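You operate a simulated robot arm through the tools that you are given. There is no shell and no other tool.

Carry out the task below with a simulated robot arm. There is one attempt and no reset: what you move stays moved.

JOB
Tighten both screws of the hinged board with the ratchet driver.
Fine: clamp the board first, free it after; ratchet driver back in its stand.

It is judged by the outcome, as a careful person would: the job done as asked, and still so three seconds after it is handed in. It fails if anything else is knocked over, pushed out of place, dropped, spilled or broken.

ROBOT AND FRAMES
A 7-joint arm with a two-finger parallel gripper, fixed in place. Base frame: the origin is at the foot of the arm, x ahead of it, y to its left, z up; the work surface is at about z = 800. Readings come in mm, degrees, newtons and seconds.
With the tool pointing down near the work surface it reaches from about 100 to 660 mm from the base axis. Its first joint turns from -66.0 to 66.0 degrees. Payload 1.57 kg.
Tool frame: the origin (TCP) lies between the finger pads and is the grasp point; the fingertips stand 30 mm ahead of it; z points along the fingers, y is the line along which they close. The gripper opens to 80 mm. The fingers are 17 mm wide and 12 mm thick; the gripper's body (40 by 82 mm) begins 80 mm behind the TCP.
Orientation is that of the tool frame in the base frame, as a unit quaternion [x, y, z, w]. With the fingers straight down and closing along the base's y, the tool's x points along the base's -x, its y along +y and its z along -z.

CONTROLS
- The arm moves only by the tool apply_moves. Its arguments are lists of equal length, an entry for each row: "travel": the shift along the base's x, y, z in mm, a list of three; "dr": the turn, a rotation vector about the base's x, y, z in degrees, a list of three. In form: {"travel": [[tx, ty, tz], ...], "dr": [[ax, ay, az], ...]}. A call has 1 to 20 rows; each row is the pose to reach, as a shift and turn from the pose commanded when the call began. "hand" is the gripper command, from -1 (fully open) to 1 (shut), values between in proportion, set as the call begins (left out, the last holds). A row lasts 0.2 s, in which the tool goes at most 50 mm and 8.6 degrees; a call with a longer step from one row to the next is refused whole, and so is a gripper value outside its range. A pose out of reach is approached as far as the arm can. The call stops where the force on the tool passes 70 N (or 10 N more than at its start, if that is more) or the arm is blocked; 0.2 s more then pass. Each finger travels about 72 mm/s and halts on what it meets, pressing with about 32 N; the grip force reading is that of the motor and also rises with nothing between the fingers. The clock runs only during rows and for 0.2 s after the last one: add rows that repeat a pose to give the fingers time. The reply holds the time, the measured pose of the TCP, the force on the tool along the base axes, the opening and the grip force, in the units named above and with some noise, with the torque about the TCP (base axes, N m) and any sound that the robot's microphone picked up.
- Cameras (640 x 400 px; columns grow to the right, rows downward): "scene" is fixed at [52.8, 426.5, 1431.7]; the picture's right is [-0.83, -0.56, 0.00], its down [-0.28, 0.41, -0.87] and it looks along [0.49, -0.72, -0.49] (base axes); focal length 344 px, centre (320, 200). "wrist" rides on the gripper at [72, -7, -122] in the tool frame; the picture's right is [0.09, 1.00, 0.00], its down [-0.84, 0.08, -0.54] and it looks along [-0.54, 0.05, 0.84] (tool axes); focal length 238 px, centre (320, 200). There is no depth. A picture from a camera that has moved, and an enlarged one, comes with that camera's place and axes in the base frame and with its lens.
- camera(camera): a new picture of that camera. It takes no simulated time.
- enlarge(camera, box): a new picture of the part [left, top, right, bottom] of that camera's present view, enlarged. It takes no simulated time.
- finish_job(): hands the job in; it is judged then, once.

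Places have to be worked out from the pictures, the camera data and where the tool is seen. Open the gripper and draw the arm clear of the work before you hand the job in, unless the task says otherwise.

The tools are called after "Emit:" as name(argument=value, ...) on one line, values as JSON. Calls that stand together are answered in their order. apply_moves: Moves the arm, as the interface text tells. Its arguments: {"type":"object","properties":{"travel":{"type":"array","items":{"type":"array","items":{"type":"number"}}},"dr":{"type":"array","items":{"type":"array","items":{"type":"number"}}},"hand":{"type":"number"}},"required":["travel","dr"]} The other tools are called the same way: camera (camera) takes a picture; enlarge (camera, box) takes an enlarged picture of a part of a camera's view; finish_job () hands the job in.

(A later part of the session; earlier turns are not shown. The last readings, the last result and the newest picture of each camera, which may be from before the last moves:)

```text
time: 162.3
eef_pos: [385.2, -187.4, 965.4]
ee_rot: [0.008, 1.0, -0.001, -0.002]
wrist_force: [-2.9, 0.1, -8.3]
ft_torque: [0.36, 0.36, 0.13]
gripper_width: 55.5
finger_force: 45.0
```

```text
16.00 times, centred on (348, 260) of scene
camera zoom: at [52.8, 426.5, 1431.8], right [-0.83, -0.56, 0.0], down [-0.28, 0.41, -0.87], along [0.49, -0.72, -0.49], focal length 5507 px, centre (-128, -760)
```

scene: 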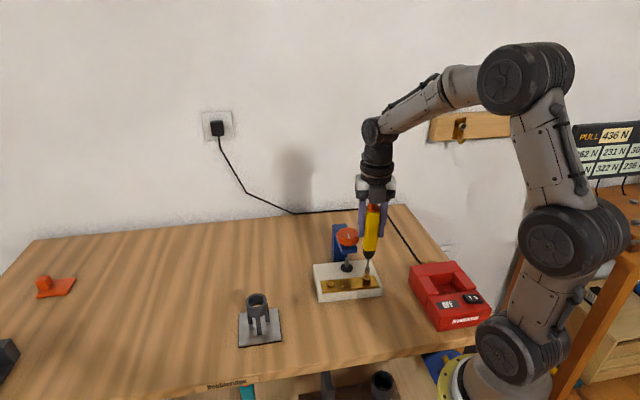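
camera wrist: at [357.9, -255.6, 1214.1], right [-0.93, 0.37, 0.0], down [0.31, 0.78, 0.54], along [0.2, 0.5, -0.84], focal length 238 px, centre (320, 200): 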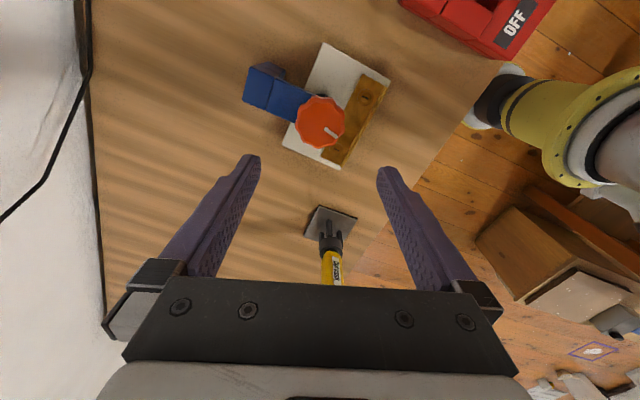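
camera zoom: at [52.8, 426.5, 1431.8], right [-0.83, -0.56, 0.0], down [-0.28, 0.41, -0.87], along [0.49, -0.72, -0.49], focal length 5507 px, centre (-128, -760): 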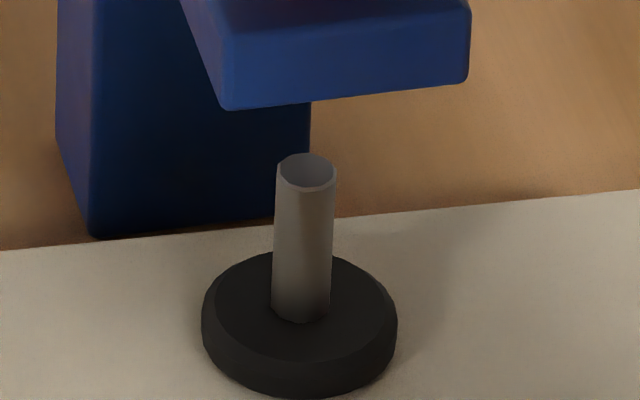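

Resistance starts right at the present angle and grows slowly, so the foot is back on the board; it will settle where thread friction holds it. I'll release now and check where the mark stays.

Emit:
apply_moves(travel=[[0, 0, 0], [0, 0, 0], [0, 0, 0]], dr=[[0, 0, 0], [0, 0, 0], [0, 0, 0]], hand=-1)

Emit:
enlarge(camera="wrist", box=[220, 100, 420, 240])

Emit:
enlarge(camera="scene", box=[310, 262, 390, 302])

```text
time: 163.1
eef_pos: [385.2, -187.8, 966.0]
ee_rot: [0.007, 1.0, -0.001, -0.001]
wrist_force: [0.3, 0.6, 0.6]
ft_torque: [-0.02, -0.01, 0.02]
gripper_width: 79.8
finger_force: 0.0
```

```text
2.86 times, centred on (320, 170) of wrist
camera zoom: at [313.1, -192.6, 1088.8], right [-0.08, 1.0, 0.0], down [0.84, 0.07, 0.54], along [0.54, 0.04, -0.84], focal length 681 px, centre (320, 286)
```

zoom: 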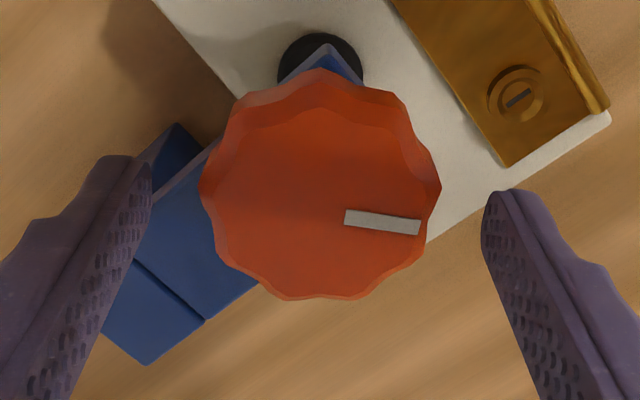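

```text
8.00 times, centred on (350, 282) of scene
camera zoom: at [52.8, 426.5, 1431.7], right [-0.83, -0.56, 0.0], down [-0.28, 0.41, -0.87], along [0.49, -0.72, -0.49], focal length 2754 px, centre (80, -456)
```

zoom: 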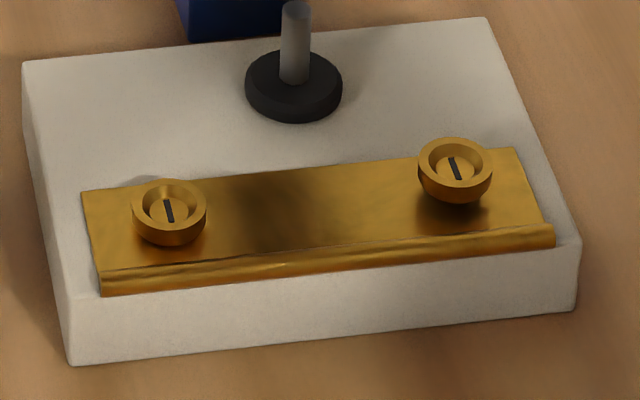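

After release the mark stays ~32° tighter than before (knob holding), so the clamp is re-tightened. Now I'll go back for the driver, aiming for its true axis at about (461, 64.4) so it sits centrally in the grip this time.

Emit:
apply_moves(travel=[[0, 0, 20], [0, 0, 55], [0, 0, 90], [0, 0, 125], [0, 0, 145], [6, 21, 145], [13, 42, 145], [19, 63, 145], [25, 84, 145], [32, 105, 145], [38, 126, 145], [44, 147, 145], [51, 168, 145], [57, 189, 145], [63, 210, 145], [70, 231, 145], [75.8, 251.1, 145], [75.8, 251.1, 145]], dr=[[0, 0, 0], [0, 0, 0], [0, 0, 0], [0, 0, 0], [0, 0, 0], [0, 0, 3.7], [0, 0, 7.4], [0, 0, 11], [0, 0, 14.8], [0, 0, 18.5], [0, 0, 22.2], [0, 0, 26], [0, 0, 29.6], [0, 0, 33.3], [0, 0, 37], [0, 0, 40.7], [0, 0, 44.1], [0, 0, 44.1]])

Emit:
enlarge(camera="wrist", box=[260, 100, 380, 200])

Emit:
enlarge(camera="scene", box=[325, 222, 373, 258])

```text
time: 166.9
eef_pos: [461.3, 63.1, 1113.4]
ee_rot: [-0.369, 0.93, -0.002, -0.002]
wrist_force: [-0.1, 1.2, 0.6]
ft_torque: [0.01, -0.03, -0.03]
gripper_width: 79.6
finger_force: 0.1
```

```text
4.00 times, centred on (320, 150) of wrist
camera zoom: at [412.5, 9.5, 1234.9], right [-0.75, 0.66, 0.0], down [0.56, 0.63, 0.54], along [0.36, 0.4, -0.84], focal length 953 px, centre (320, 400)
```

zoom: 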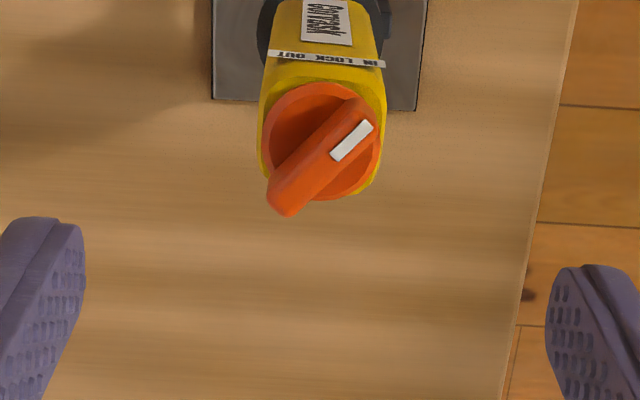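

```text
11.11 times, centred on (349, 240) of scene
camera zoom: at [52.7, 426.5, 1431.7], right [-0.83, -0.56, 0.0], down [-0.28, 0.41, -0.87], along [0.49, -0.72, -0.49], focal length 3824 px, centre (-2, -244)
```

zoom: 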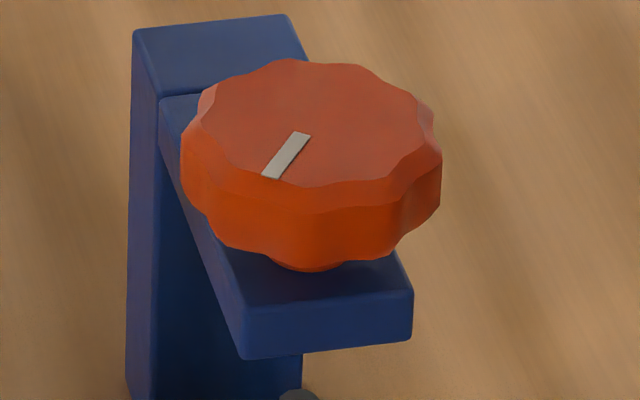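

The knob mark is holding. For the driver I'll aim the tool axis at the tip axis (≈460.9, 64.45): shift (+0.7, +0.5) and descend to the grip height.

Emit:
apply_moves(travel=[[0.7, 0.5, -30], [0.7, 0.5, -60], [0.7, 0.5, -90], [0.7, 0.5, -120], [0.7, 0.5, -140], [0.7, 0.5, -150], [0.7, 0.5, -150]], dr=[[0, 0, 0], [0, 0, 0], [0, 0, 0], [0, 0, 0], [0, 0, 0], [0, 0, 0], [0, 0, 0]])

Emit:
enlarge(camera="wrist", box=[220, 100, 420, 260])

```text
time: 168.5
eef_pos: [462.7, 64.0, 961.5]
ee_rot: [-0.37, 0.929, -0.002, -0.002]
wrist_force: [0.6, -0.8, 0.4]
ft_torque: [0.01, 0.02, 0.01]
gripper_width: 79.9
finger_force: 0.0
```

```text
2.50 times, centred on (320, 180) of wrist
camera zoom: at [413.8, 10.2, 1083.4], right [-0.75, 0.66, 0.0], down [0.56, 0.63, 0.54], along [0.36, 0.4, -0.84], focal length 596 px, centre (320, 250)
```

zoom: 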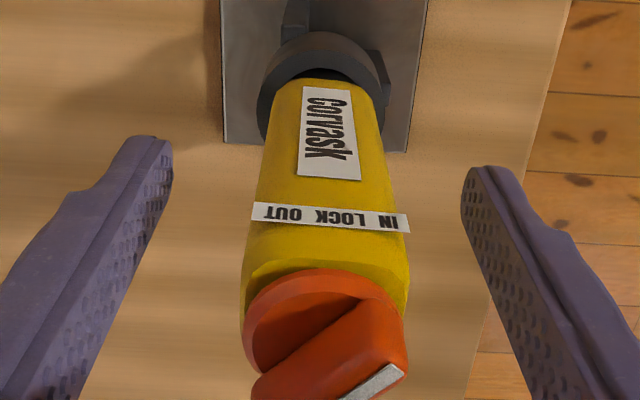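

Aligned at (461.5, 64.6). Lower 8 mm and close on the handle.

Emit:
apply_moves(travel=[[-0.3, -0.1, -4], [-0.3, -0.1, -8], [-0.3, -0.1, -8]], dr=[[0, 0, -1], [0, 0, -2], [0, 0, -2]])

Emit:
apply_moves(travel=[[0, 0, 0], [0, 0, 0], [0, 0, 0], [0, 0, 0], [0, 0, 0]], dr=[[0, 0, 0], [0, 0, 0], [0, 0, 0], [0, 0, 0], [0, 0, 0]], hand=1)

Emit:
enlarge(camera="wrist", box=[220, 100, 420, 260])

```text
time: 169.3
eef_pos: [460.2, 64.2, 952.9]
ee_rot: [-0.352, 0.936, -0.002, -0.002]
wrist_force: [-0.5, -0.6, 0.0]
ft_torque: [0.01, -0.03, 0.01]
gripper_width: 79.7
finger_force: 0.0
```

```text
time: 170.5
eef_pos: [462.0, 63.8, 952.2]
ee_rot: [-0.352, 0.936, -0.002, -0.001]
wrist_force: [-0.4, 1.8, 0.1]
ft_torque: [0.06, 0.07, 0.01]
gripper_width: 32.9
finger_force: 32.2
```

```text
2.50 times, centred on (320, 180) of wrist
camera zoom: at [411.1, 11.7, 1075.8], right [-0.73, 0.69, 0.0], down [0.58, 0.61, 0.54], along [0.37, 0.39, -0.84], focal length 596 px, centre (320, 250)
```

zoom: 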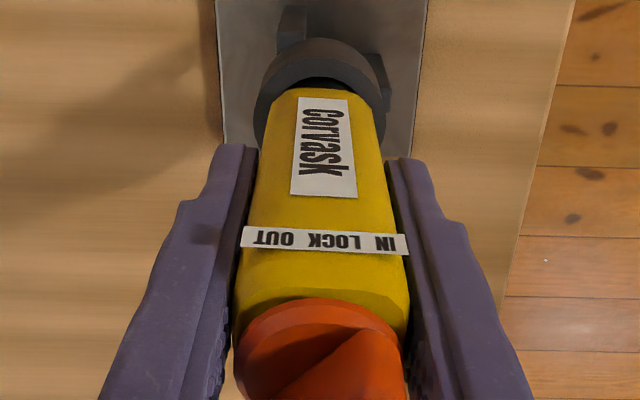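

Gripped (32.9 mm). I'll lift straight up and check how the bit hangs now.

Emit:
apply_moves(travel=[[0, 0, 5], [0, 0, 15], [0, 0, 30], [0, 0, 50], [0, 0, 75], [0, 0, 100], [0, 0, 125], [0, 0, 145], [0, 0, 145]], dr=[[0, 0, 0], [0, 0, 0], [0, 0, 0], [0, 0, 0], [0, 0, 0], [0, 0, 0], [0, 0, 0], [0, 0, 0], [0, 0, 0]])

Emit:
enlarge(camera="wrist", box=[300, 95, 340, 135])

Emit:
enlarge(camera="scene", box=[215, 200, 305, 340])

```text
time: 172.5
eef_pos: [462.2, 64.5, 1097.8]
ee_rot: [-0.353, 0.936, -0.001, -0.001]
wrist_force: [0.5, 0.4, -2.8]
ft_torque: [0.03, 0.01, -0.02]
gripper_width: 33.0
finger_force: 31.8
```

```text
10.00 times, centred on (320, 115) of wrist
camera zoom: at [411.7, 12.8, 1220.7], right [-0.73, 0.69, 0.0], down [0.58, 0.61, 0.54], along [0.37, 0.39, -0.84], focal length 2384 px, centre (320, 1050)
```

zoom: 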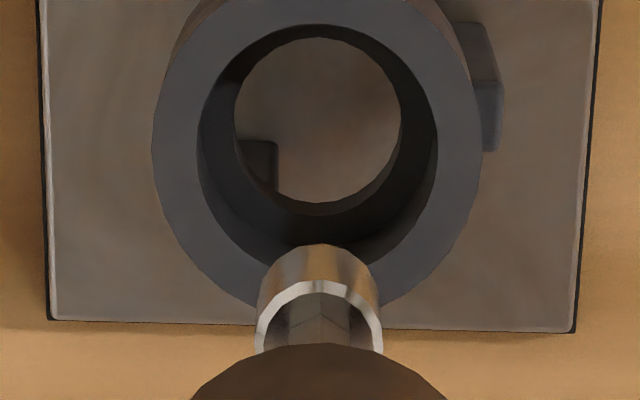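

```text
2.86 times, centred on (260, 270) of scene
camera zoom: at [52.8, 426.5, 1431.7], right [-0.83, -0.56, 0.0], down [-0.28, 0.41, -0.87], along [0.49, -0.72, -0.49], focal length 983 px, centre (491, 0)
```

zoom: 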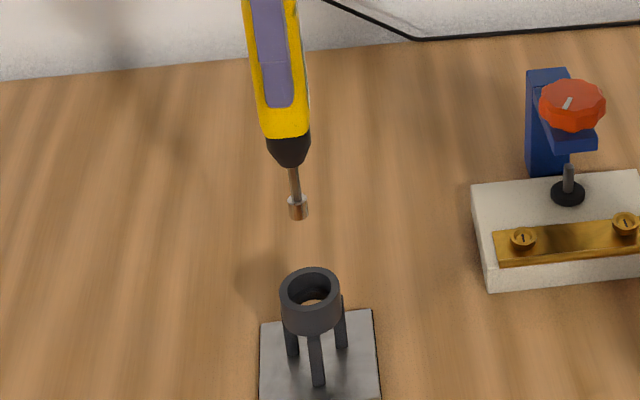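

The bit now hangs almost exactly on the tool axis (offset ≈0.1, −0.5 mm). I'll carry it to the untouched screw at ψ≈128° and stop above it.

Emit:
apply_moves(travel=[[-11, -18.4, 0], [-22, -36.8, 0], [-33, -55.2, 0], [-44, -73.6, 0], [-55, -92, 0], [-66, -110.4, 0], [-77, -128.8, 0], [-88, -147.2, 0], [-99, -165.6, 0], [-110, -184, 0], [-121, -202.4, 0], [-132, -220.8, 0], [-142.3, -239.3, 0], [-142.3, -239.3, 0]], dr=[[0, 0, 6.7], [0, 0, 13.4], [0, 0, 20.1], [0, 0, 26.8], [0, 0, 33.5], [0, 0, 40.2], [0, 0, 46.9], [0, 0, 53.6], [0, 0, 60.3], [0, 0, 67], [0, 0, 73.7], [0, 0, 80.4], [0, 0, 86.8], [0, 0, 86.8]])

Emit:
apply_moves(travel=[[0, 0, -25], [0, 0, -50], [0, 0, -75], [0, 0, -95], [0, 0, -95]], dr=[[0, 0, 0], [0, 0, 0], [0, 0, 0], [0, 0, 0], [0, 0, 0]])

Emit:
enlarge(camera="wrist", box=[300, 90, 340, 130])

Emit:
enlarge(camera="scene", box=[345, 258, 393, 288])

Emit:
enlarge(camera="scene", box=[310, 262, 390, 302])

```text
time: 175.5
eef_pos: [318.9, -175.1, 1098.0]
ee_rot: [0.899, -0.438, 0.002, 0.0]
wrist_force: [-0.1, -0.7, -3.9]
ft_torque: [-0.02, 0.04, 0.0]
gripper_width: 33.0
finger_force: 32.1
```

```text
time: 176.7
eef_pos: [318.4, -173.6, 1002.3]
ee_rot: [0.899, -0.438, 0.001, -0.001]
wrist_force: [-0.2, 1.1, -3.2]
ft_torque: [0.0, 0.0, 0.01]
gripper_width: 32.5
finger_force: 32.4
```

```text
10.00 times, centred on (320, 110) of wrist
camera zoom: at [367.5, -226.1, 1124.7], right [-0.73, -0.69, 0.0], down [-0.58, 0.61, 0.54], along [-0.37, 0.39, -0.84], focal length 2384 px, centre (320, 1100)
```

zoom: 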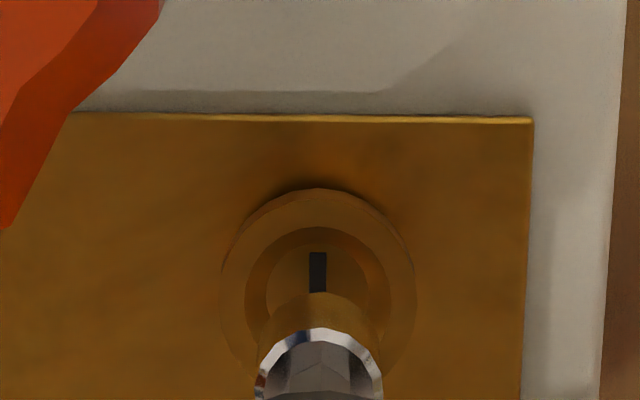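

```text
13.33 times, centred on (369, 273) of scene
camera zoom: at [52.8, 426.5, 1431.8], right [-0.83, -0.56, 0.0], down [-0.28, 0.41, -0.87], along [0.49, -0.72, -0.49], focal length 4589 px, centre (-333, -773)
```

zoom: 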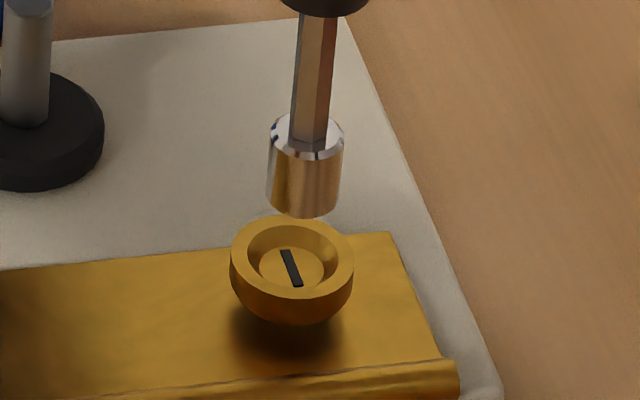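

```text
8.00 times, centred on (350, 282) of scene
camera zoom: at [52.8, 426.5, 1431.8], right [-0.83, -0.56, 0.0], down [-0.28, 0.41, -0.87], along [0.49, -0.72, -0.49], focal length 2754 px, centre (80, -456)
```

zoom: 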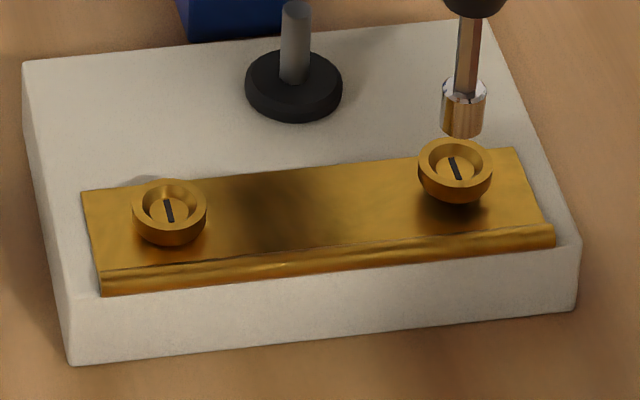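

Both views: the bit should move about (+1.5, −1.2) mm and the tip is ~16 mm above the rim. I'll apply that and lower 10 mm.

Emit:
apply_moves(travel=[[0.8, -0.6, -3], [1.5, -1.2, -6], [1.5, -1.2, -10], [1.5, -1.2, -10], [1.5, -1.2, -10]], dr=[[0, 0, 0], [0, 0, 0], [0, 0, 0], [0, 0, 0], [0, 0, 0]])

Emit:
enlarge(camera="wrist", box=[300, 90, 340, 130])

Emit:
enlarge(camera="scene", box=[345, 258, 393, 288])

```text
time: 177.9
eef_pos: [319.9, -175.4, 992.6]
ee_rot: [0.899, -0.438, 0.002, 0.001]
wrist_force: [-0.8, 0.2, -3.3]
ft_torque: [0.01, 0.01, -0.01]
gripper_width: 32.9
finger_force: 32.0
```

```text
10.00 times, centred on (320, 110) of wrist
camera zoom: at [368.9, -228.4, 1114.8], right [-0.73, -0.69, 0.0], down [-0.58, 0.61, 0.54], along [-0.37, 0.39, -0.84], focal length 2384 px, centre (320, 1100)
```

zoom: 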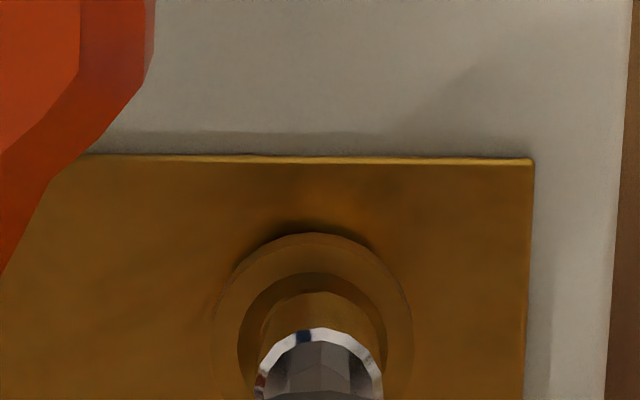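

```text
13.33 times, centred on (369, 273) of scene
camera zoom: at [52.8, 426.5, 1431.8], right [-0.83, -0.56, 0.0], down [-0.28, 0.41, -0.87], along [0.49, -0.72, -0.49], focal length 4589 px, centre (-333, -773)
```

zoom: 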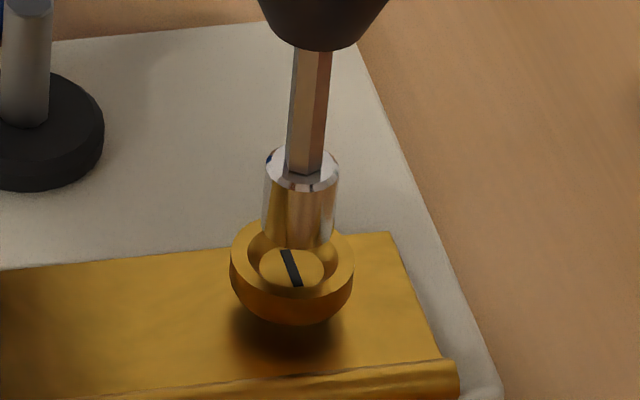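

Now about 1 mm off the other way; shift (+0.3, +1.0), lower 5 mm and check once more.

Emit:
apply_moves(travel=[[0.3, 1.0, -2], [0.3, 1.0, -5], [0.3, 1.0, -5], [0.3, 1.0, -5]], dr=[[0, 0, 0], [0, 0, 0], [0, 0, 0], [0, 0, 0]])

Emit:
enlarge(camera="wrist", box=[300, 95, 340, 135])

Emit:
enlarge(camera="scene", box=[345, 258, 393, 288])

```text
time: 178.9
eef_pos: [321.3, -174.8, 988.6]
ee_rot: [0.899, -0.438, 0.002, 0.0]
wrist_force: [0.6, -0.2, -3.4]
ft_torque: [0.0, 0.0, 0.01]
gripper_width: 32.5
finger_force: 32.2
```

```text
10.00 times, centred on (320, 115) of wrist
camera zoom: at [369.3, -228.1, 1110.5], right [-0.73, -0.69, 0.0], down [-0.58, 0.61, 0.54], along [-0.37, 0.39, -0.84], focal length 2384 px, centre (320, 1050)
```

zoom: 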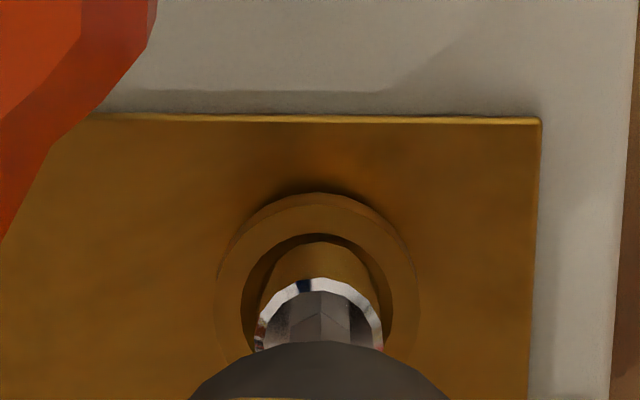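

```text
13.33 times, centred on (369, 273) of scene
camera zoom: at [52.8, 426.5, 1431.8], right [-0.83, -0.56, 0.0], down [-0.28, 0.41, -0.87], along [0.49, -0.72, -0.49], focal length 4589 px, centre (-333, -773)
```

zoom: 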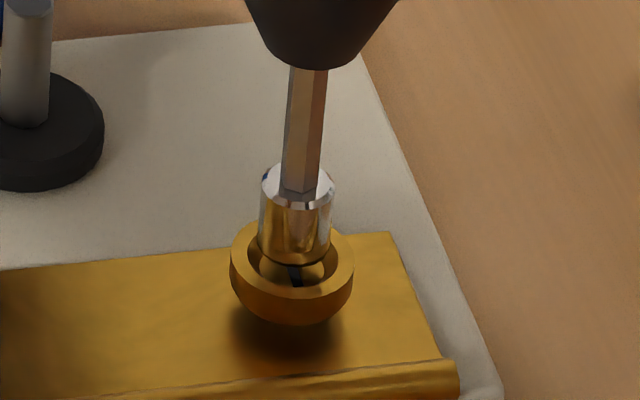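

Centred sideways, but still ~1.2 mm too far along the other axis. Shift (−0.5, +1.0) and lower 4 mm.

Emit:
apply_moves(travel=[[-0.3, 0.5, 0], [-0.5, 1.0, -1], [-0.5, 1.0, -3], [-0.5, 1.0, -4], [-0.5, 1.0, -4]], dr=[[0, 0, 0], [0, 0, 0], [0, 0, 0], [0, 0, 0], [0, 0, 0]])

Emit:
enlarge(camera="wrist", box=[300, 95, 340, 135])

Emit:
enlarge(camera="scene", box=[345, 258, 393, 288])

```text
time: 180.1
eef_pos: [320.6, -175.1, 984.5]
ee_rot: [0.899, -0.437, 0.001, 0.001]
wrist_force: [-0.1, -0.5, -3.7]
ft_torque: [0.01, 0.04, 0.02]
gripper_width: 32.6
finger_force: 31.5
```

```text
10.00 times, centred on (320, 115) of wrist
camera zoom: at [368.9, -227.0, 1106.4], right [-0.73, -0.69, 0.0], down [-0.58, 0.61, 0.54], along [-0.37, 0.39, -0.84], focal length 2384 px, centre (320, 1050)
```

zoom: 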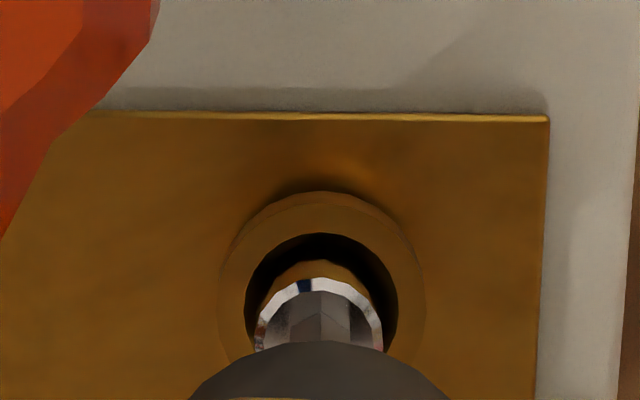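

```text
13.33 times, centred on (369, 273) of scene
camera zoom: at [52.8, 426.5, 1431.8], right [-0.83, -0.56, 0.0], down [-0.28, 0.41, -0.87], along [0.49, -0.72, -0.49], focal length 4589 px, centre (-333, -773)
```

zoom: 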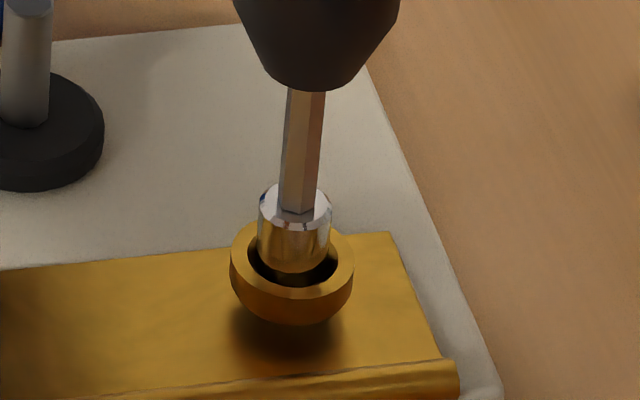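

The bit is in the cup, centred, not yet touching. I'll nudge (−0.3, +0.4) and lower in small steps until ~8 N.

Emit:
apply_moves(travel=[[-0.3, 0.4, -0.5], [-0.3, 0.4, -1.0], [-0.3, 0.4, -1.0]], dr=[[0, 0, 0], [0, 0, 0], [0, 0, 0]])

Emit:
apply_moves(travel=[[0, 0, -0.4], [0, 0, -0.8], [0, 0, -0.8]], dr=[[0, 0, 0], [0, 0, 0], [0, 0, 0]])

Emit:
apply_moves(travel=[[0, 0, -0.4], [0, 0, -0.8], [0, 0, -0.8]], dr=[[0, 0, 0], [0, 0, 0], [0, 0, 0]])

Emit:
enlarge(camera="wrist", box=[300, 95, 340, 135])

Emit:
enlarge(camera="scene", box=[345, 258, 393, 288])

```text
time: 180.9
eef_pos: [320.0, -174.3, 983.6]
ee_rot: [0.899, -0.438, 0.003, 0.0]
wrist_force: [-3.3, 0.2, 4.0]
ft_torque: [0.06, 0.32, 0.0]
gripper_width: 32.7
finger_force: 32.0
```

```text
time: 181.7
eef_pos: [320.8, -173.7, 984.8]
ee_rot: [0.899, -0.438, 0.003, 0.0]
wrist_force: [-6.9, 1.8, 18.9]
ft_torque: [0.27, 0.93, 0.04]
gripper_width: 32.9
finger_force: 31.9
```

```text
time: 182.5
eef_pos: [321.2, -174.6, 982.5]
ee_rot: [0.899, -0.438, 0.004, 0.0]
wrist_force: [-5.1, 0.1, 26.5]
ft_torque: [-0.01, 0.62, -0.01]
gripper_width: 32.7
finger_force: 32.2
```

```text
10.00 times, centred on (320, 115) of wrist
camera zoom: at [369.3, -226.7, 1106.2], right [-0.73, -0.69, 0.0], down [-0.58, 0.61, 0.54], along [-0.37, 0.39, -0.84], focal length 2384 px, centre (320, 1050)
```

zoom: 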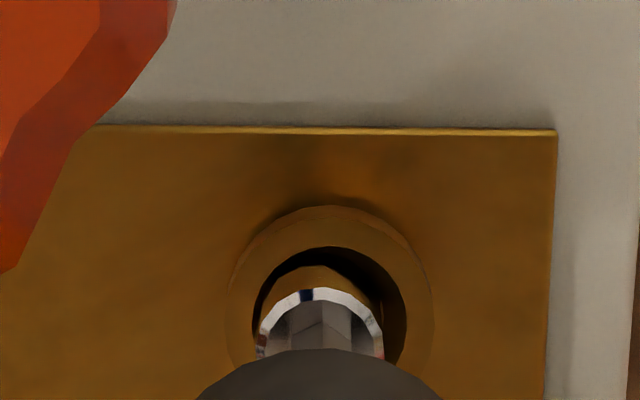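

```text
13.33 times, centred on (369, 273) of scene
camera zoom: at [52.4, 426.7, 1431.7], right [-0.83, -0.56, 0.0], down [-0.28, 0.41, -0.87], along [0.49, -0.72, -0.49], focal length 4589 px, centre (-333, -773)
```

zoom: 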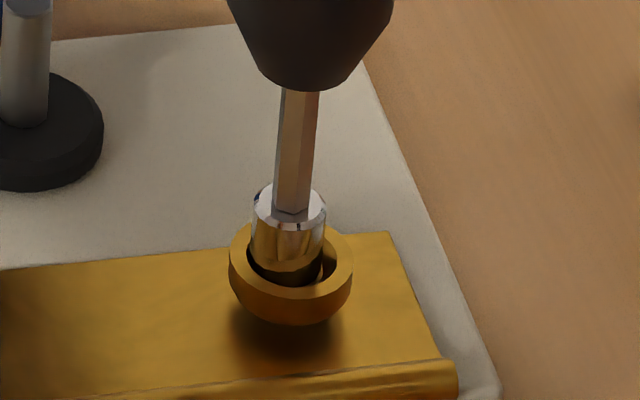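

I'm pressing harder than needed (~30 N) and it bows outward again. Ease off 1.5 mm and shift (−0.6, −0.4).

Emit:
apply_moves(travel=[[0, 0, 0.8], [-0.3, -0.2, 1.5], [-0.6, -0.4, 1.5], [-0.6, -0.4, 1.5]], dr=[[0, 0, 0], [0, 0, 0], [0, 0, 0], [0, 0, 0]])

Emit:
enlarge(camera="wrist", box=[300, 95, 340, 135])

Emit:
enlarge(camera="scene", box=[345, 258, 393, 288])

```text
time: 183.5
eef_pos: [319.9, -174.1, 982.1]
ee_rot: [0.899, -0.438, 0.004, 0.0]
wrist_force: [6.0, -3.0, 15.0]
ft_torque: [-0.49, -0.91, -0.01]
gripper_width: 32.8
finger_force: 31.7
```

```text
10.00 times, centred on (320, 115) of wrist
camera zoom: at [368.6, -226.5, 1106.0], right [-0.73, -0.69, 0.0], down [-0.58, 0.61, 0.54], along [-0.37, 0.39, -0.84], focal length 2384 px, centre (320, 1050)
```

zoom: 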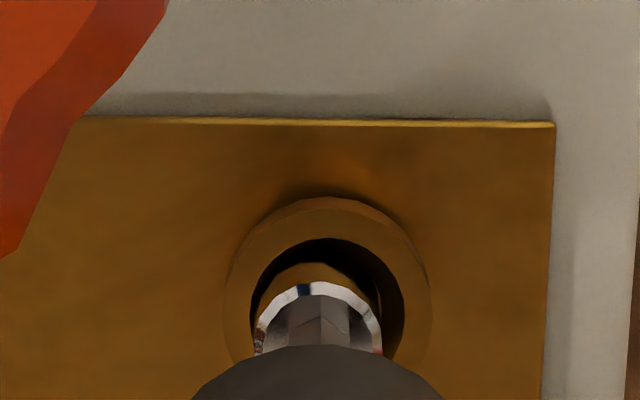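

```text
13.33 times, centred on (369, 273) of scene
camera zoom: at [52.7, 426.5, 1431.7], right [-0.83, -0.56, 0.0], down [-0.28, 0.41, -0.87], along [0.49, -0.72, -0.49], focal length 4589 px, centre (-333, -773)
```

zoom: 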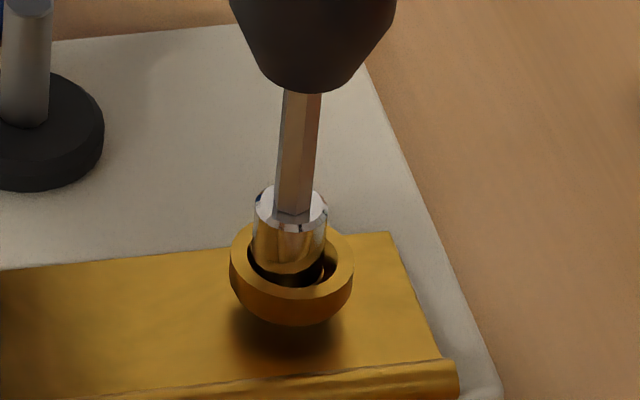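

Friction holds the tip where it is (within 1 mm). I'll turn 30° clockwise now, slowly.

Emit:
apply_moves(travel=[[0, 0.04, 0], [-0.03, 0.08, 0], [-0.05, 0.12, -0.1], [-0.07, 0.16, -0.1], [-0.09, 0.2, -0.2], [-0.1, 0.24, -0.2], [-0.1, 0.24, -0.2]], dr=[[0, 0, -5], [0, 0, -10], [0, 0, -15], [0, 0, -20], [0, 0, -25], [0, 0, -30], [0, 0, -30]])

Emit:
enlarge(camera="wrist", box=[300, 95, 340, 135])

Emit:
enlarge(camera="scene", box=[345, 258, 393, 288])

```text
time: 185.1
eef_pos: [319.7, -173.7, 981.9]
ee_rot: [0.754, -0.656, 0.002, 0.001]
wrist_force: [-2.3, -2.4, 15.9]
ft_torque: [-0.19, 0.17, -0.04]
gripper_width: 32.7
finger_force: 31.5
```

```text
10.00 times, centred on (320, 115) of wrist
camera zoom: at [335.1, -243.7, 1105.2], right [-0.97, -0.23, 0.0], down [-0.19, 0.82, 0.54], along [-0.12, 0.53, -0.84], focal length 2384 px, centre (320, 1050)
```

zoom: 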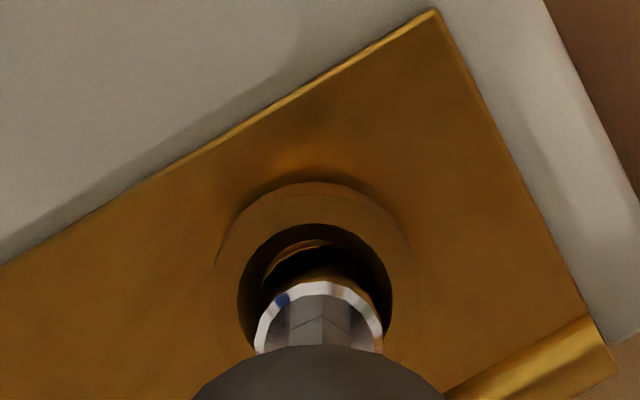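

```text
13.33 times, centred on (369, 273) of scene
camera zoom: at [52.6, 426.6, 1431.7], right [-0.83, -0.56, 0.0], down [-0.28, 0.41, -0.87], along [0.49, -0.72, -0.49], focal length 4589 px, centre (-333, -773)
```

zoom: 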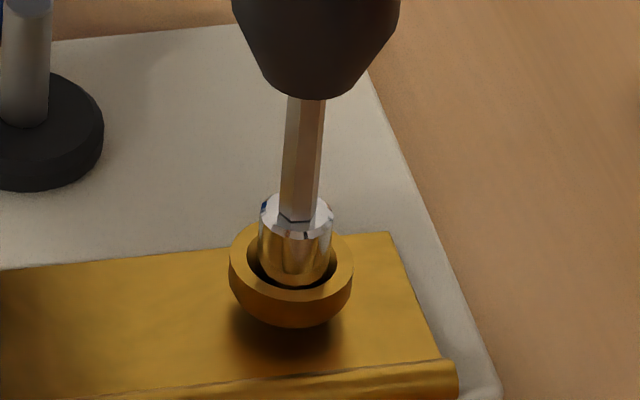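

The tool sank ~1 mm at the same force over 30°. I'll lift gently and look at the slot to see whether it rotated.

Emit:
apply_moves(travel=[[0, 0, 0.5], [0, 0, 1.0], [0, 0, 1.5], [0, 0, 2.5], [0, 0, 4], [0, 0, 7], [0, 0, 11], [0, 0, 14], [0, 0, 14]], dr=[[0, 0, 0], [0, 0, 0], [0, 0, 0], [0, 0, 0], [0, 0, 0], [0, 0, 0], [0, 0, 0], [0, 0, 0], [0, 0, 0]])

Emit:
enlarge(camera="scene", box=[355, 267, 377, 283])

Emit:
enlarge(camera="wrist", box=[300, 90, 340, 130])

Emit:
enlarge(camera="scene", box=[310, 262, 390, 302])

```text
time: 187.1
eef_pos: [318.8, -174.8, 997.2]
ee_rot: [0.755, -0.656, 0.002, 0.001]
wrist_force: [-0.7, 0.0, -2.9]
ft_torque: [-0.02, -0.03, 0.0]
gripper_width: 32.8
finger_force: 32.2
```

```text
16.00 times, centred on (366, 275) of scene
camera zoom: at [52.8, 426.5, 1431.8], right [-0.83, -0.56, 0.0], down [-0.28, 0.41, -0.87], along [0.49, -0.72, -0.49], focal length 5507 px, centre (-416, -1000)
```

zoom: 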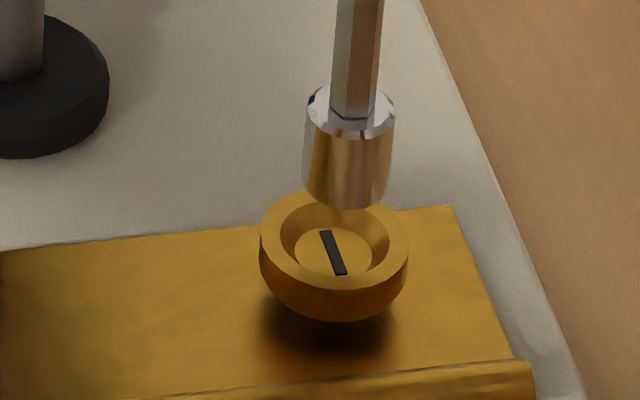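

```text
10.00 times, centred on (320, 110) of wrist
camera zoom: at [334.8, -244.7, 1119.5], right [-0.97, -0.23, 0.0], down [-0.2, 0.82, 0.54], along [-0.12, 0.52, -0.84], focal length 2384 px, centre (320, 1100)
```

zoom: 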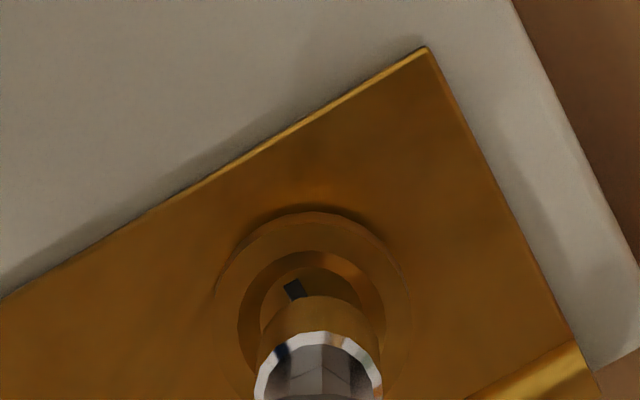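

```text
8.00 times, centred on (350, 282) of scene
camera zoom: at [52.8, 426.5, 1431.8], right [-0.83, -0.56, 0.0], down [-0.28, 0.41, -0.87], along [0.49, -0.72, -0.49], focal length 2754 px, centre (80, -456)
```

zoom: 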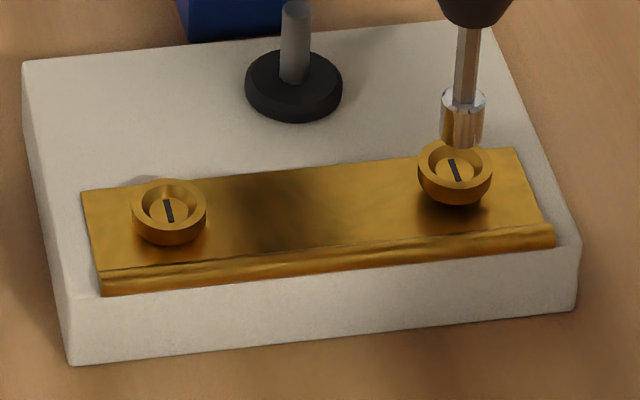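

The slot has not rotated. I'll take the same zoom as before this press to see whether the head really sank.

Emit:
enlarge(camera="scene", box=[345, 258, 393, 288])

```text
13.33 times, centred on (369, 273) of scene
camera zoom: at [52.8, 426.5, 1431.8], right [-0.83, -0.56, 0.0], down [-0.28, 0.41, -0.87], along [0.49, -0.72, -0.49], focal length 4589 px, centre (-333, -773)
```

zoom: 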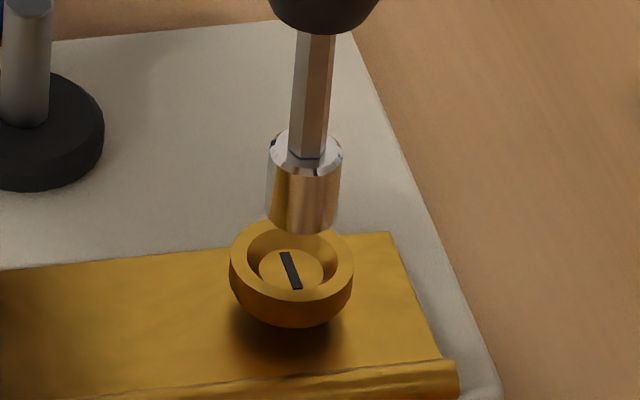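

The head did sink ~0.7 mm with 30° of clockwise turning, although the painted slot doesn't turn; pressing alone didn't sink it. So turning drives it, and the first screw's refusal to sink further means it's at its stop. I'll re-engage here, shift (+1.1, +0.1), and continue driving this one.

Emit:
apply_moves(travel=[[0.6, 0.1, -3], [1.1, 0.1, -6], [1.1, 0.1, -9], [1.1, 0.1, -12], [1.1, 0.1, -12], [1.1, 0.1, -12]], dr=[[0, 0, 0], [0, 0, 0], [0, 0, 0], [0, 0, 0], [0, 0, 0], [0, 0, 0]])

Emit:
enlarge(camera="wrist", box=[300, 95, 340, 135])

Emit:
enlarge(camera="scene", box=[345, 258, 393, 288])

```text
time: 188.5
eef_pos: [319.4, -174.1, 985.7]
ee_rot: [0.755, -0.656, 0.002, 0.0]
wrist_force: [-0.4, -0.1, -3.3]
ft_torque: [-0.01, -0.02, -0.02]
gripper_width: 32.7
finger_force: 31.7
```

```text
10.00 times, centred on (320, 115) of wrist
camera zoom: at [336.2, -244.3, 1107.2], right [-0.97, -0.23, 0.0], down [-0.2, 0.82, 0.54], along [-0.12, 0.53, -0.84], focal length 2384 px, centre (320, 1050)
```

zoom: 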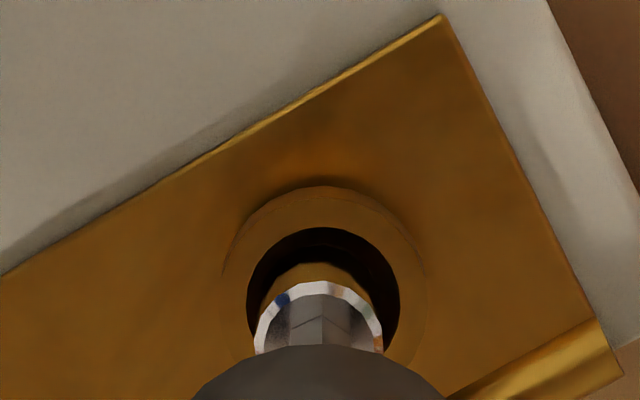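

```text
13.33 times, centred on (369, 273) of scene
camera zoom: at [52.8, 426.5, 1431.8], right [-0.83, -0.56, 0.0], down [-0.28, 0.41, -0.87], along [0.49, -0.72, -0.49], focal length 4589 px, centre (-333, -773)
```

zoom: 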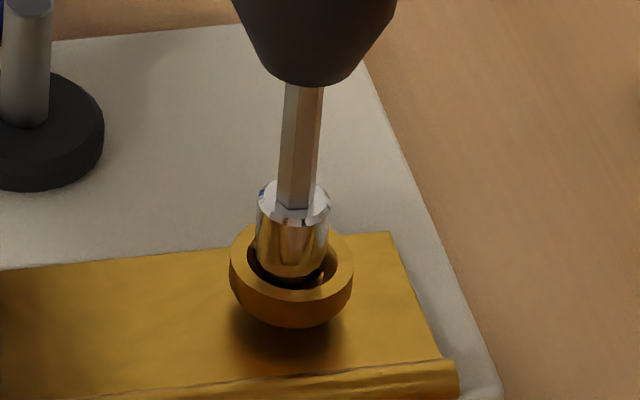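

In the cup and centred. Lower to a light press with a small inward bias, then turn 45° clockwise while following down.

Emit:
apply_moves(travel=[[-0.6, 0, -1.2], [-0.7, 0, -2.2], [-0.7, 0, -2.9], [-0.68, 0.06, -3.0], [-0.66, 0.12, -3.1], [-0.64, 0.18, -3.25], [-0.62, 0.24, -3.4], [-0.6, 0.3, -3.55], [-0.6, 0.37, -3.7], [-0.6, 0.37, -3.7]], dr=[[0, 0, 0], [0, 0, 0], [0, 0, 0], [0, 0, -7.5], [0, 0, -15], [0, 0, -22.5], [0, 0, -30], [0, 0, -37.5], [0, 0, -45], [0, 0, -45]])

Emit:
enlarge(camera="wrist", box=[300, 95, 340, 135])

Emit:
enlarge(camera="scene", box=[345, 258, 393, 288])

```text
time: 190.7
eef_pos: [321.3, -173.9, 983.0]
ee_rot: [-0.446, 0.895, -0.003, -0.001]
wrist_force: [-0.5, -1.7, 15.9]
ft_torque: [-0.23, 0.09, -0.06]
gripper_width: 32.6
finger_force: 32.0
```

```text
10.00 times, centred on (320, 115) of wrist
camera zoom: at [281.5, -235.0, 1104.6], right [-0.85, 0.53, 0.0], down [0.44, 0.72, 0.54], along [0.29, 0.46, -0.84], focal length 2384 px, centre (320, 1050)
```

zoom: 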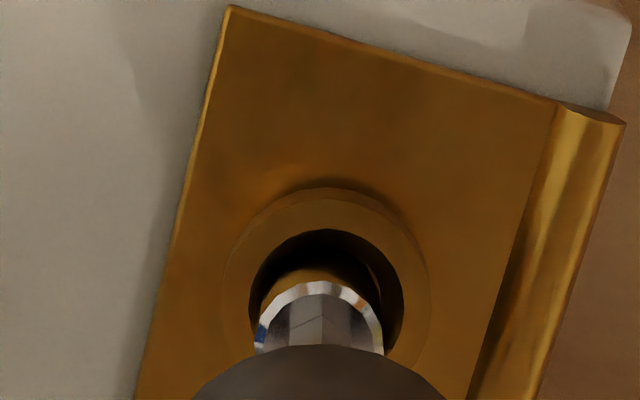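

```text
13.33 times, centred on (369, 273) of scene
camera zoom: at [52.6, 426.6, 1431.7], right [-0.83, -0.56, 0.0], down [-0.28, 0.41, -0.87], along [0.49, -0.72, -0.49], focal length 4589 px, centre (-333, -773)
```

zoom: 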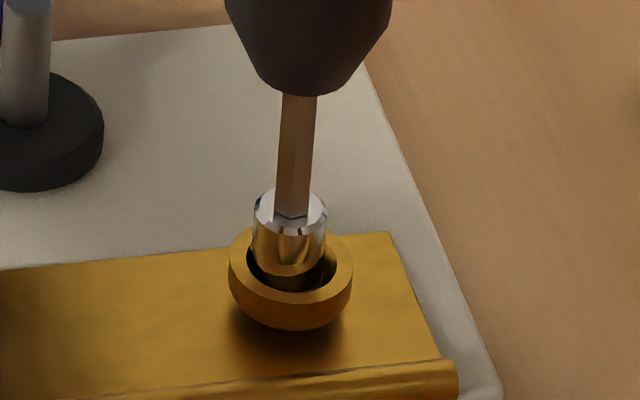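

It sank another ~0.6 mm. Continue 45° more clockwise with a correction of (−0.6, +0.4) blended in.

Emit:
apply_moves(travel=[[-0.2, 0.15, -0.1], [-0.35, 0.3, -0.2], [-0.4, 0.4, -0.3], [-0.38, 0.5, -0.4], [-0.33, 0.55, -0.5], [-0.27, 0.6, -0.6], [-0.27, 0.6, -0.6]], dr=[[0, 0, -7.5], [0, 0, -15], [0, 0, -22.5], [0, 0, -30], [0, 0, -37.5], [0, 0, -45], [0, 0, -45]])

Emit:
enlarge(camera="wrist", box=[300, 95, 340, 135])

Emit:
enlarge(camera="scene", box=[345, 258, 393, 288])

```text
time: 192.3
eef_pos: [319.2, -173.0, 980.9]
ee_rot: [-0.069, 0.998, 0.0, -0.001]
wrist_force: [0.4, 1.4, 20.8]
ft_torque: [0.14, -0.11, 0.01]
gripper_width: 32.8
finger_force: 32.5
```

```text
10.00 times, centred on (320, 115) of wrist
camera zoom: at [249.3, -189.4, 1103.7], right [-0.23, 0.97, 0.0], down [0.82, 0.19, 0.54], along [0.53, 0.12, -0.84], focal length 2384 px, centre (320, 1050)
```

zoom: 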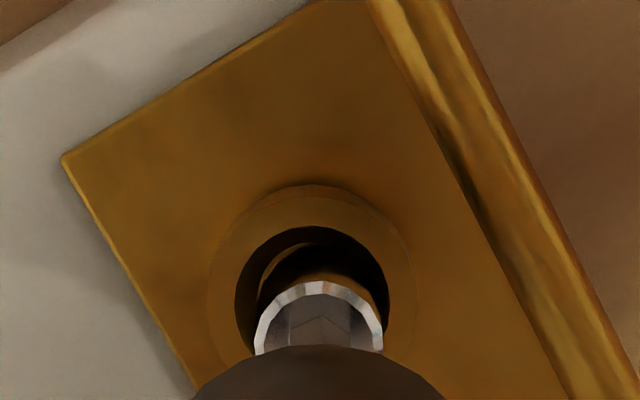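

```text
13.33 times, centred on (369, 273) of scene
camera zoom: at [52.5, 426.7, 1431.7], right [-0.83, -0.56, 0.0], down [-0.28, 0.41, -0.87], along [0.49, -0.72, -0.49], focal length 4589 px, centre (-333, -773)
```

zoom: 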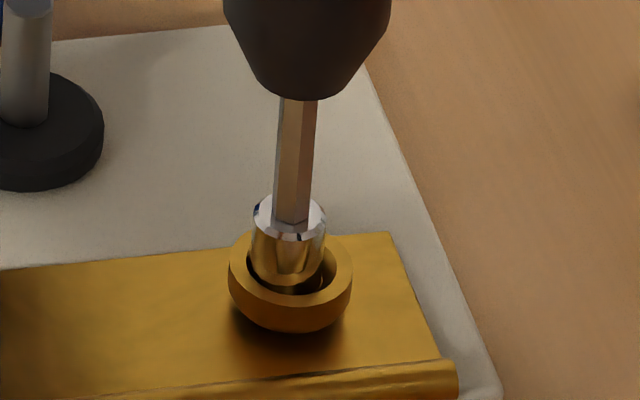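

Sinking continues (~0.9 mm this time). Another 45° clockwise with a (0, −0.7) correction.

Emit:
apply_moves(travel=[[0.05, -0.25, -0.1], [0.1, -0.5, -0.2], [0.15, -0.7, -0.35], [0.22, -0.75, -0.45], [0.3, -0.77, -0.6], [0.37, -0.8, -0.7], [0.37, -0.8, -0.7]], dr=[[0, 0, -7.5], [0, 0, -15], [0, 0, -22.5], [0, 0, -30], [0, 0, -37.5], [0, 0, -45], [0, 0, -45]])

Emit:
enlarge(camera="wrist", box=[300, 95, 340, 135])

Emit:
enlarge(camera="scene", box=[345, 258, 393, 288])

```text
time: 193.9
eef_pos: [320.1, -173.6, 980.4]
ee_rot: [0.318, 0.948, -0.001, -0.001]
wrist_force: [0.6, -0.5, 25.8]
ft_torque: [-0.06, 0.03, -0.02]
gripper_width: 32.5
finger_force: 32.0
```

```text
10.00 times, centred on (320, 115) of wrist
camera zoom: at [258.4, -136.5, 1102.7], right [0.53, 0.85, 0.0], down [0.72, -0.44, 0.54], along [0.46, -0.29, -0.84], focal length 2384 px, centre (320, 1050)
```

zoom: 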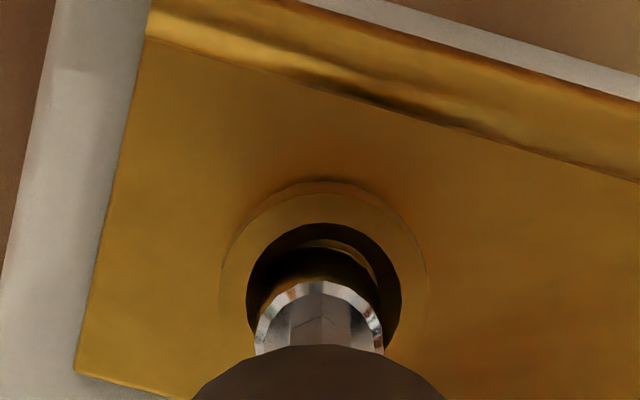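

```text
13.33 times, centred on (369, 273) of scene
camera zoom: at [52.5, 426.7, 1431.7], right [-0.83, -0.56, 0.0], down [-0.28, 0.41, -0.87], along [0.49, -0.72, -0.49], focal length 4589 px, centre (-333, -773)
```

zoom: 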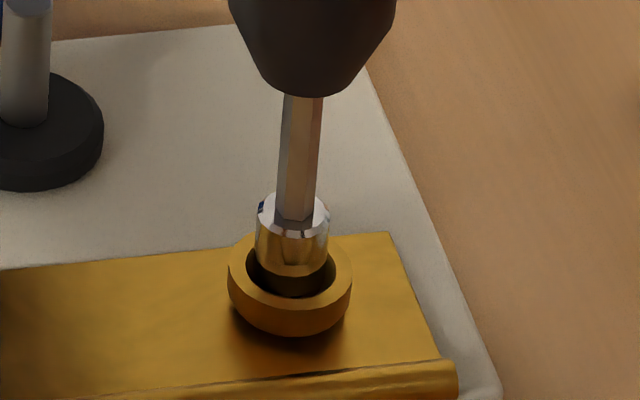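

Sinking ~1 mm per 45°, well centred. Continue another 45°.

Emit:
apply_moves(travel=[[0.1, 0.1, -0.05], [0.2, 0.15, -0.1], [0.3, 0.15, -0.2], [0.37, 0.1, -0.3], [0.42, 0.05, -0.4], [0.45, 0, -0.5], [0.45, 0, -0.5]], dr=[[0, 0, -7.5], [0, 0, -15], [0, 0, -22.5], [0, 0, -30], [0, 0, -37.5], [0, 0, -45], [0, 0, -45]])

Emit:
enlarge(camera="wrist", box=[300, 95, 340, 135])

Emit:
enlarge(camera="scene", box=[345, 258, 393, 288])

```text
time: 195.5
eef_pos: [320.5, -173.2, 979.1]
ee_rot: [0.656, 0.755, 0.001, -0.002]
wrist_force: [0.2, -0.8, 23.4]
ft_torque: [-0.15, 0.11, 0.0]
gripper_width: 32.9
finger_force: 32.2
```

```text
10.00 times, centred on (320, 115) of wrist
camera zoom: at [303.8, -104.2, 1102.0], right [0.97, 0.23, 0.0], down [0.19, -0.82, 0.54], along [0.12, -0.53, -0.84], focal length 2384 px, centre (320, 1050)
```

zoom: 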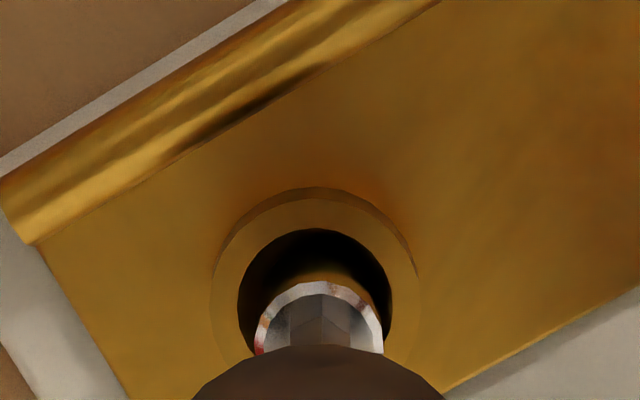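

```text
13.33 times, centred on (369, 273) of scene
camera zoom: at [52.5, 426.6, 1431.7], right [-0.83, -0.56, 0.0], down [-0.28, 0.41, -0.87], along [0.49, -0.72, -0.49], focal length 4589 px, centre (-333, -773)
```

zoom: 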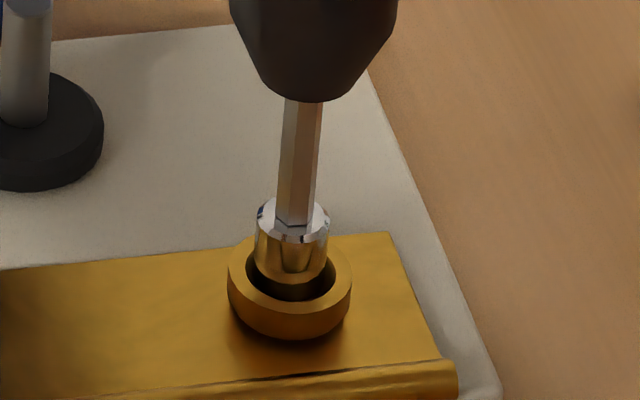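

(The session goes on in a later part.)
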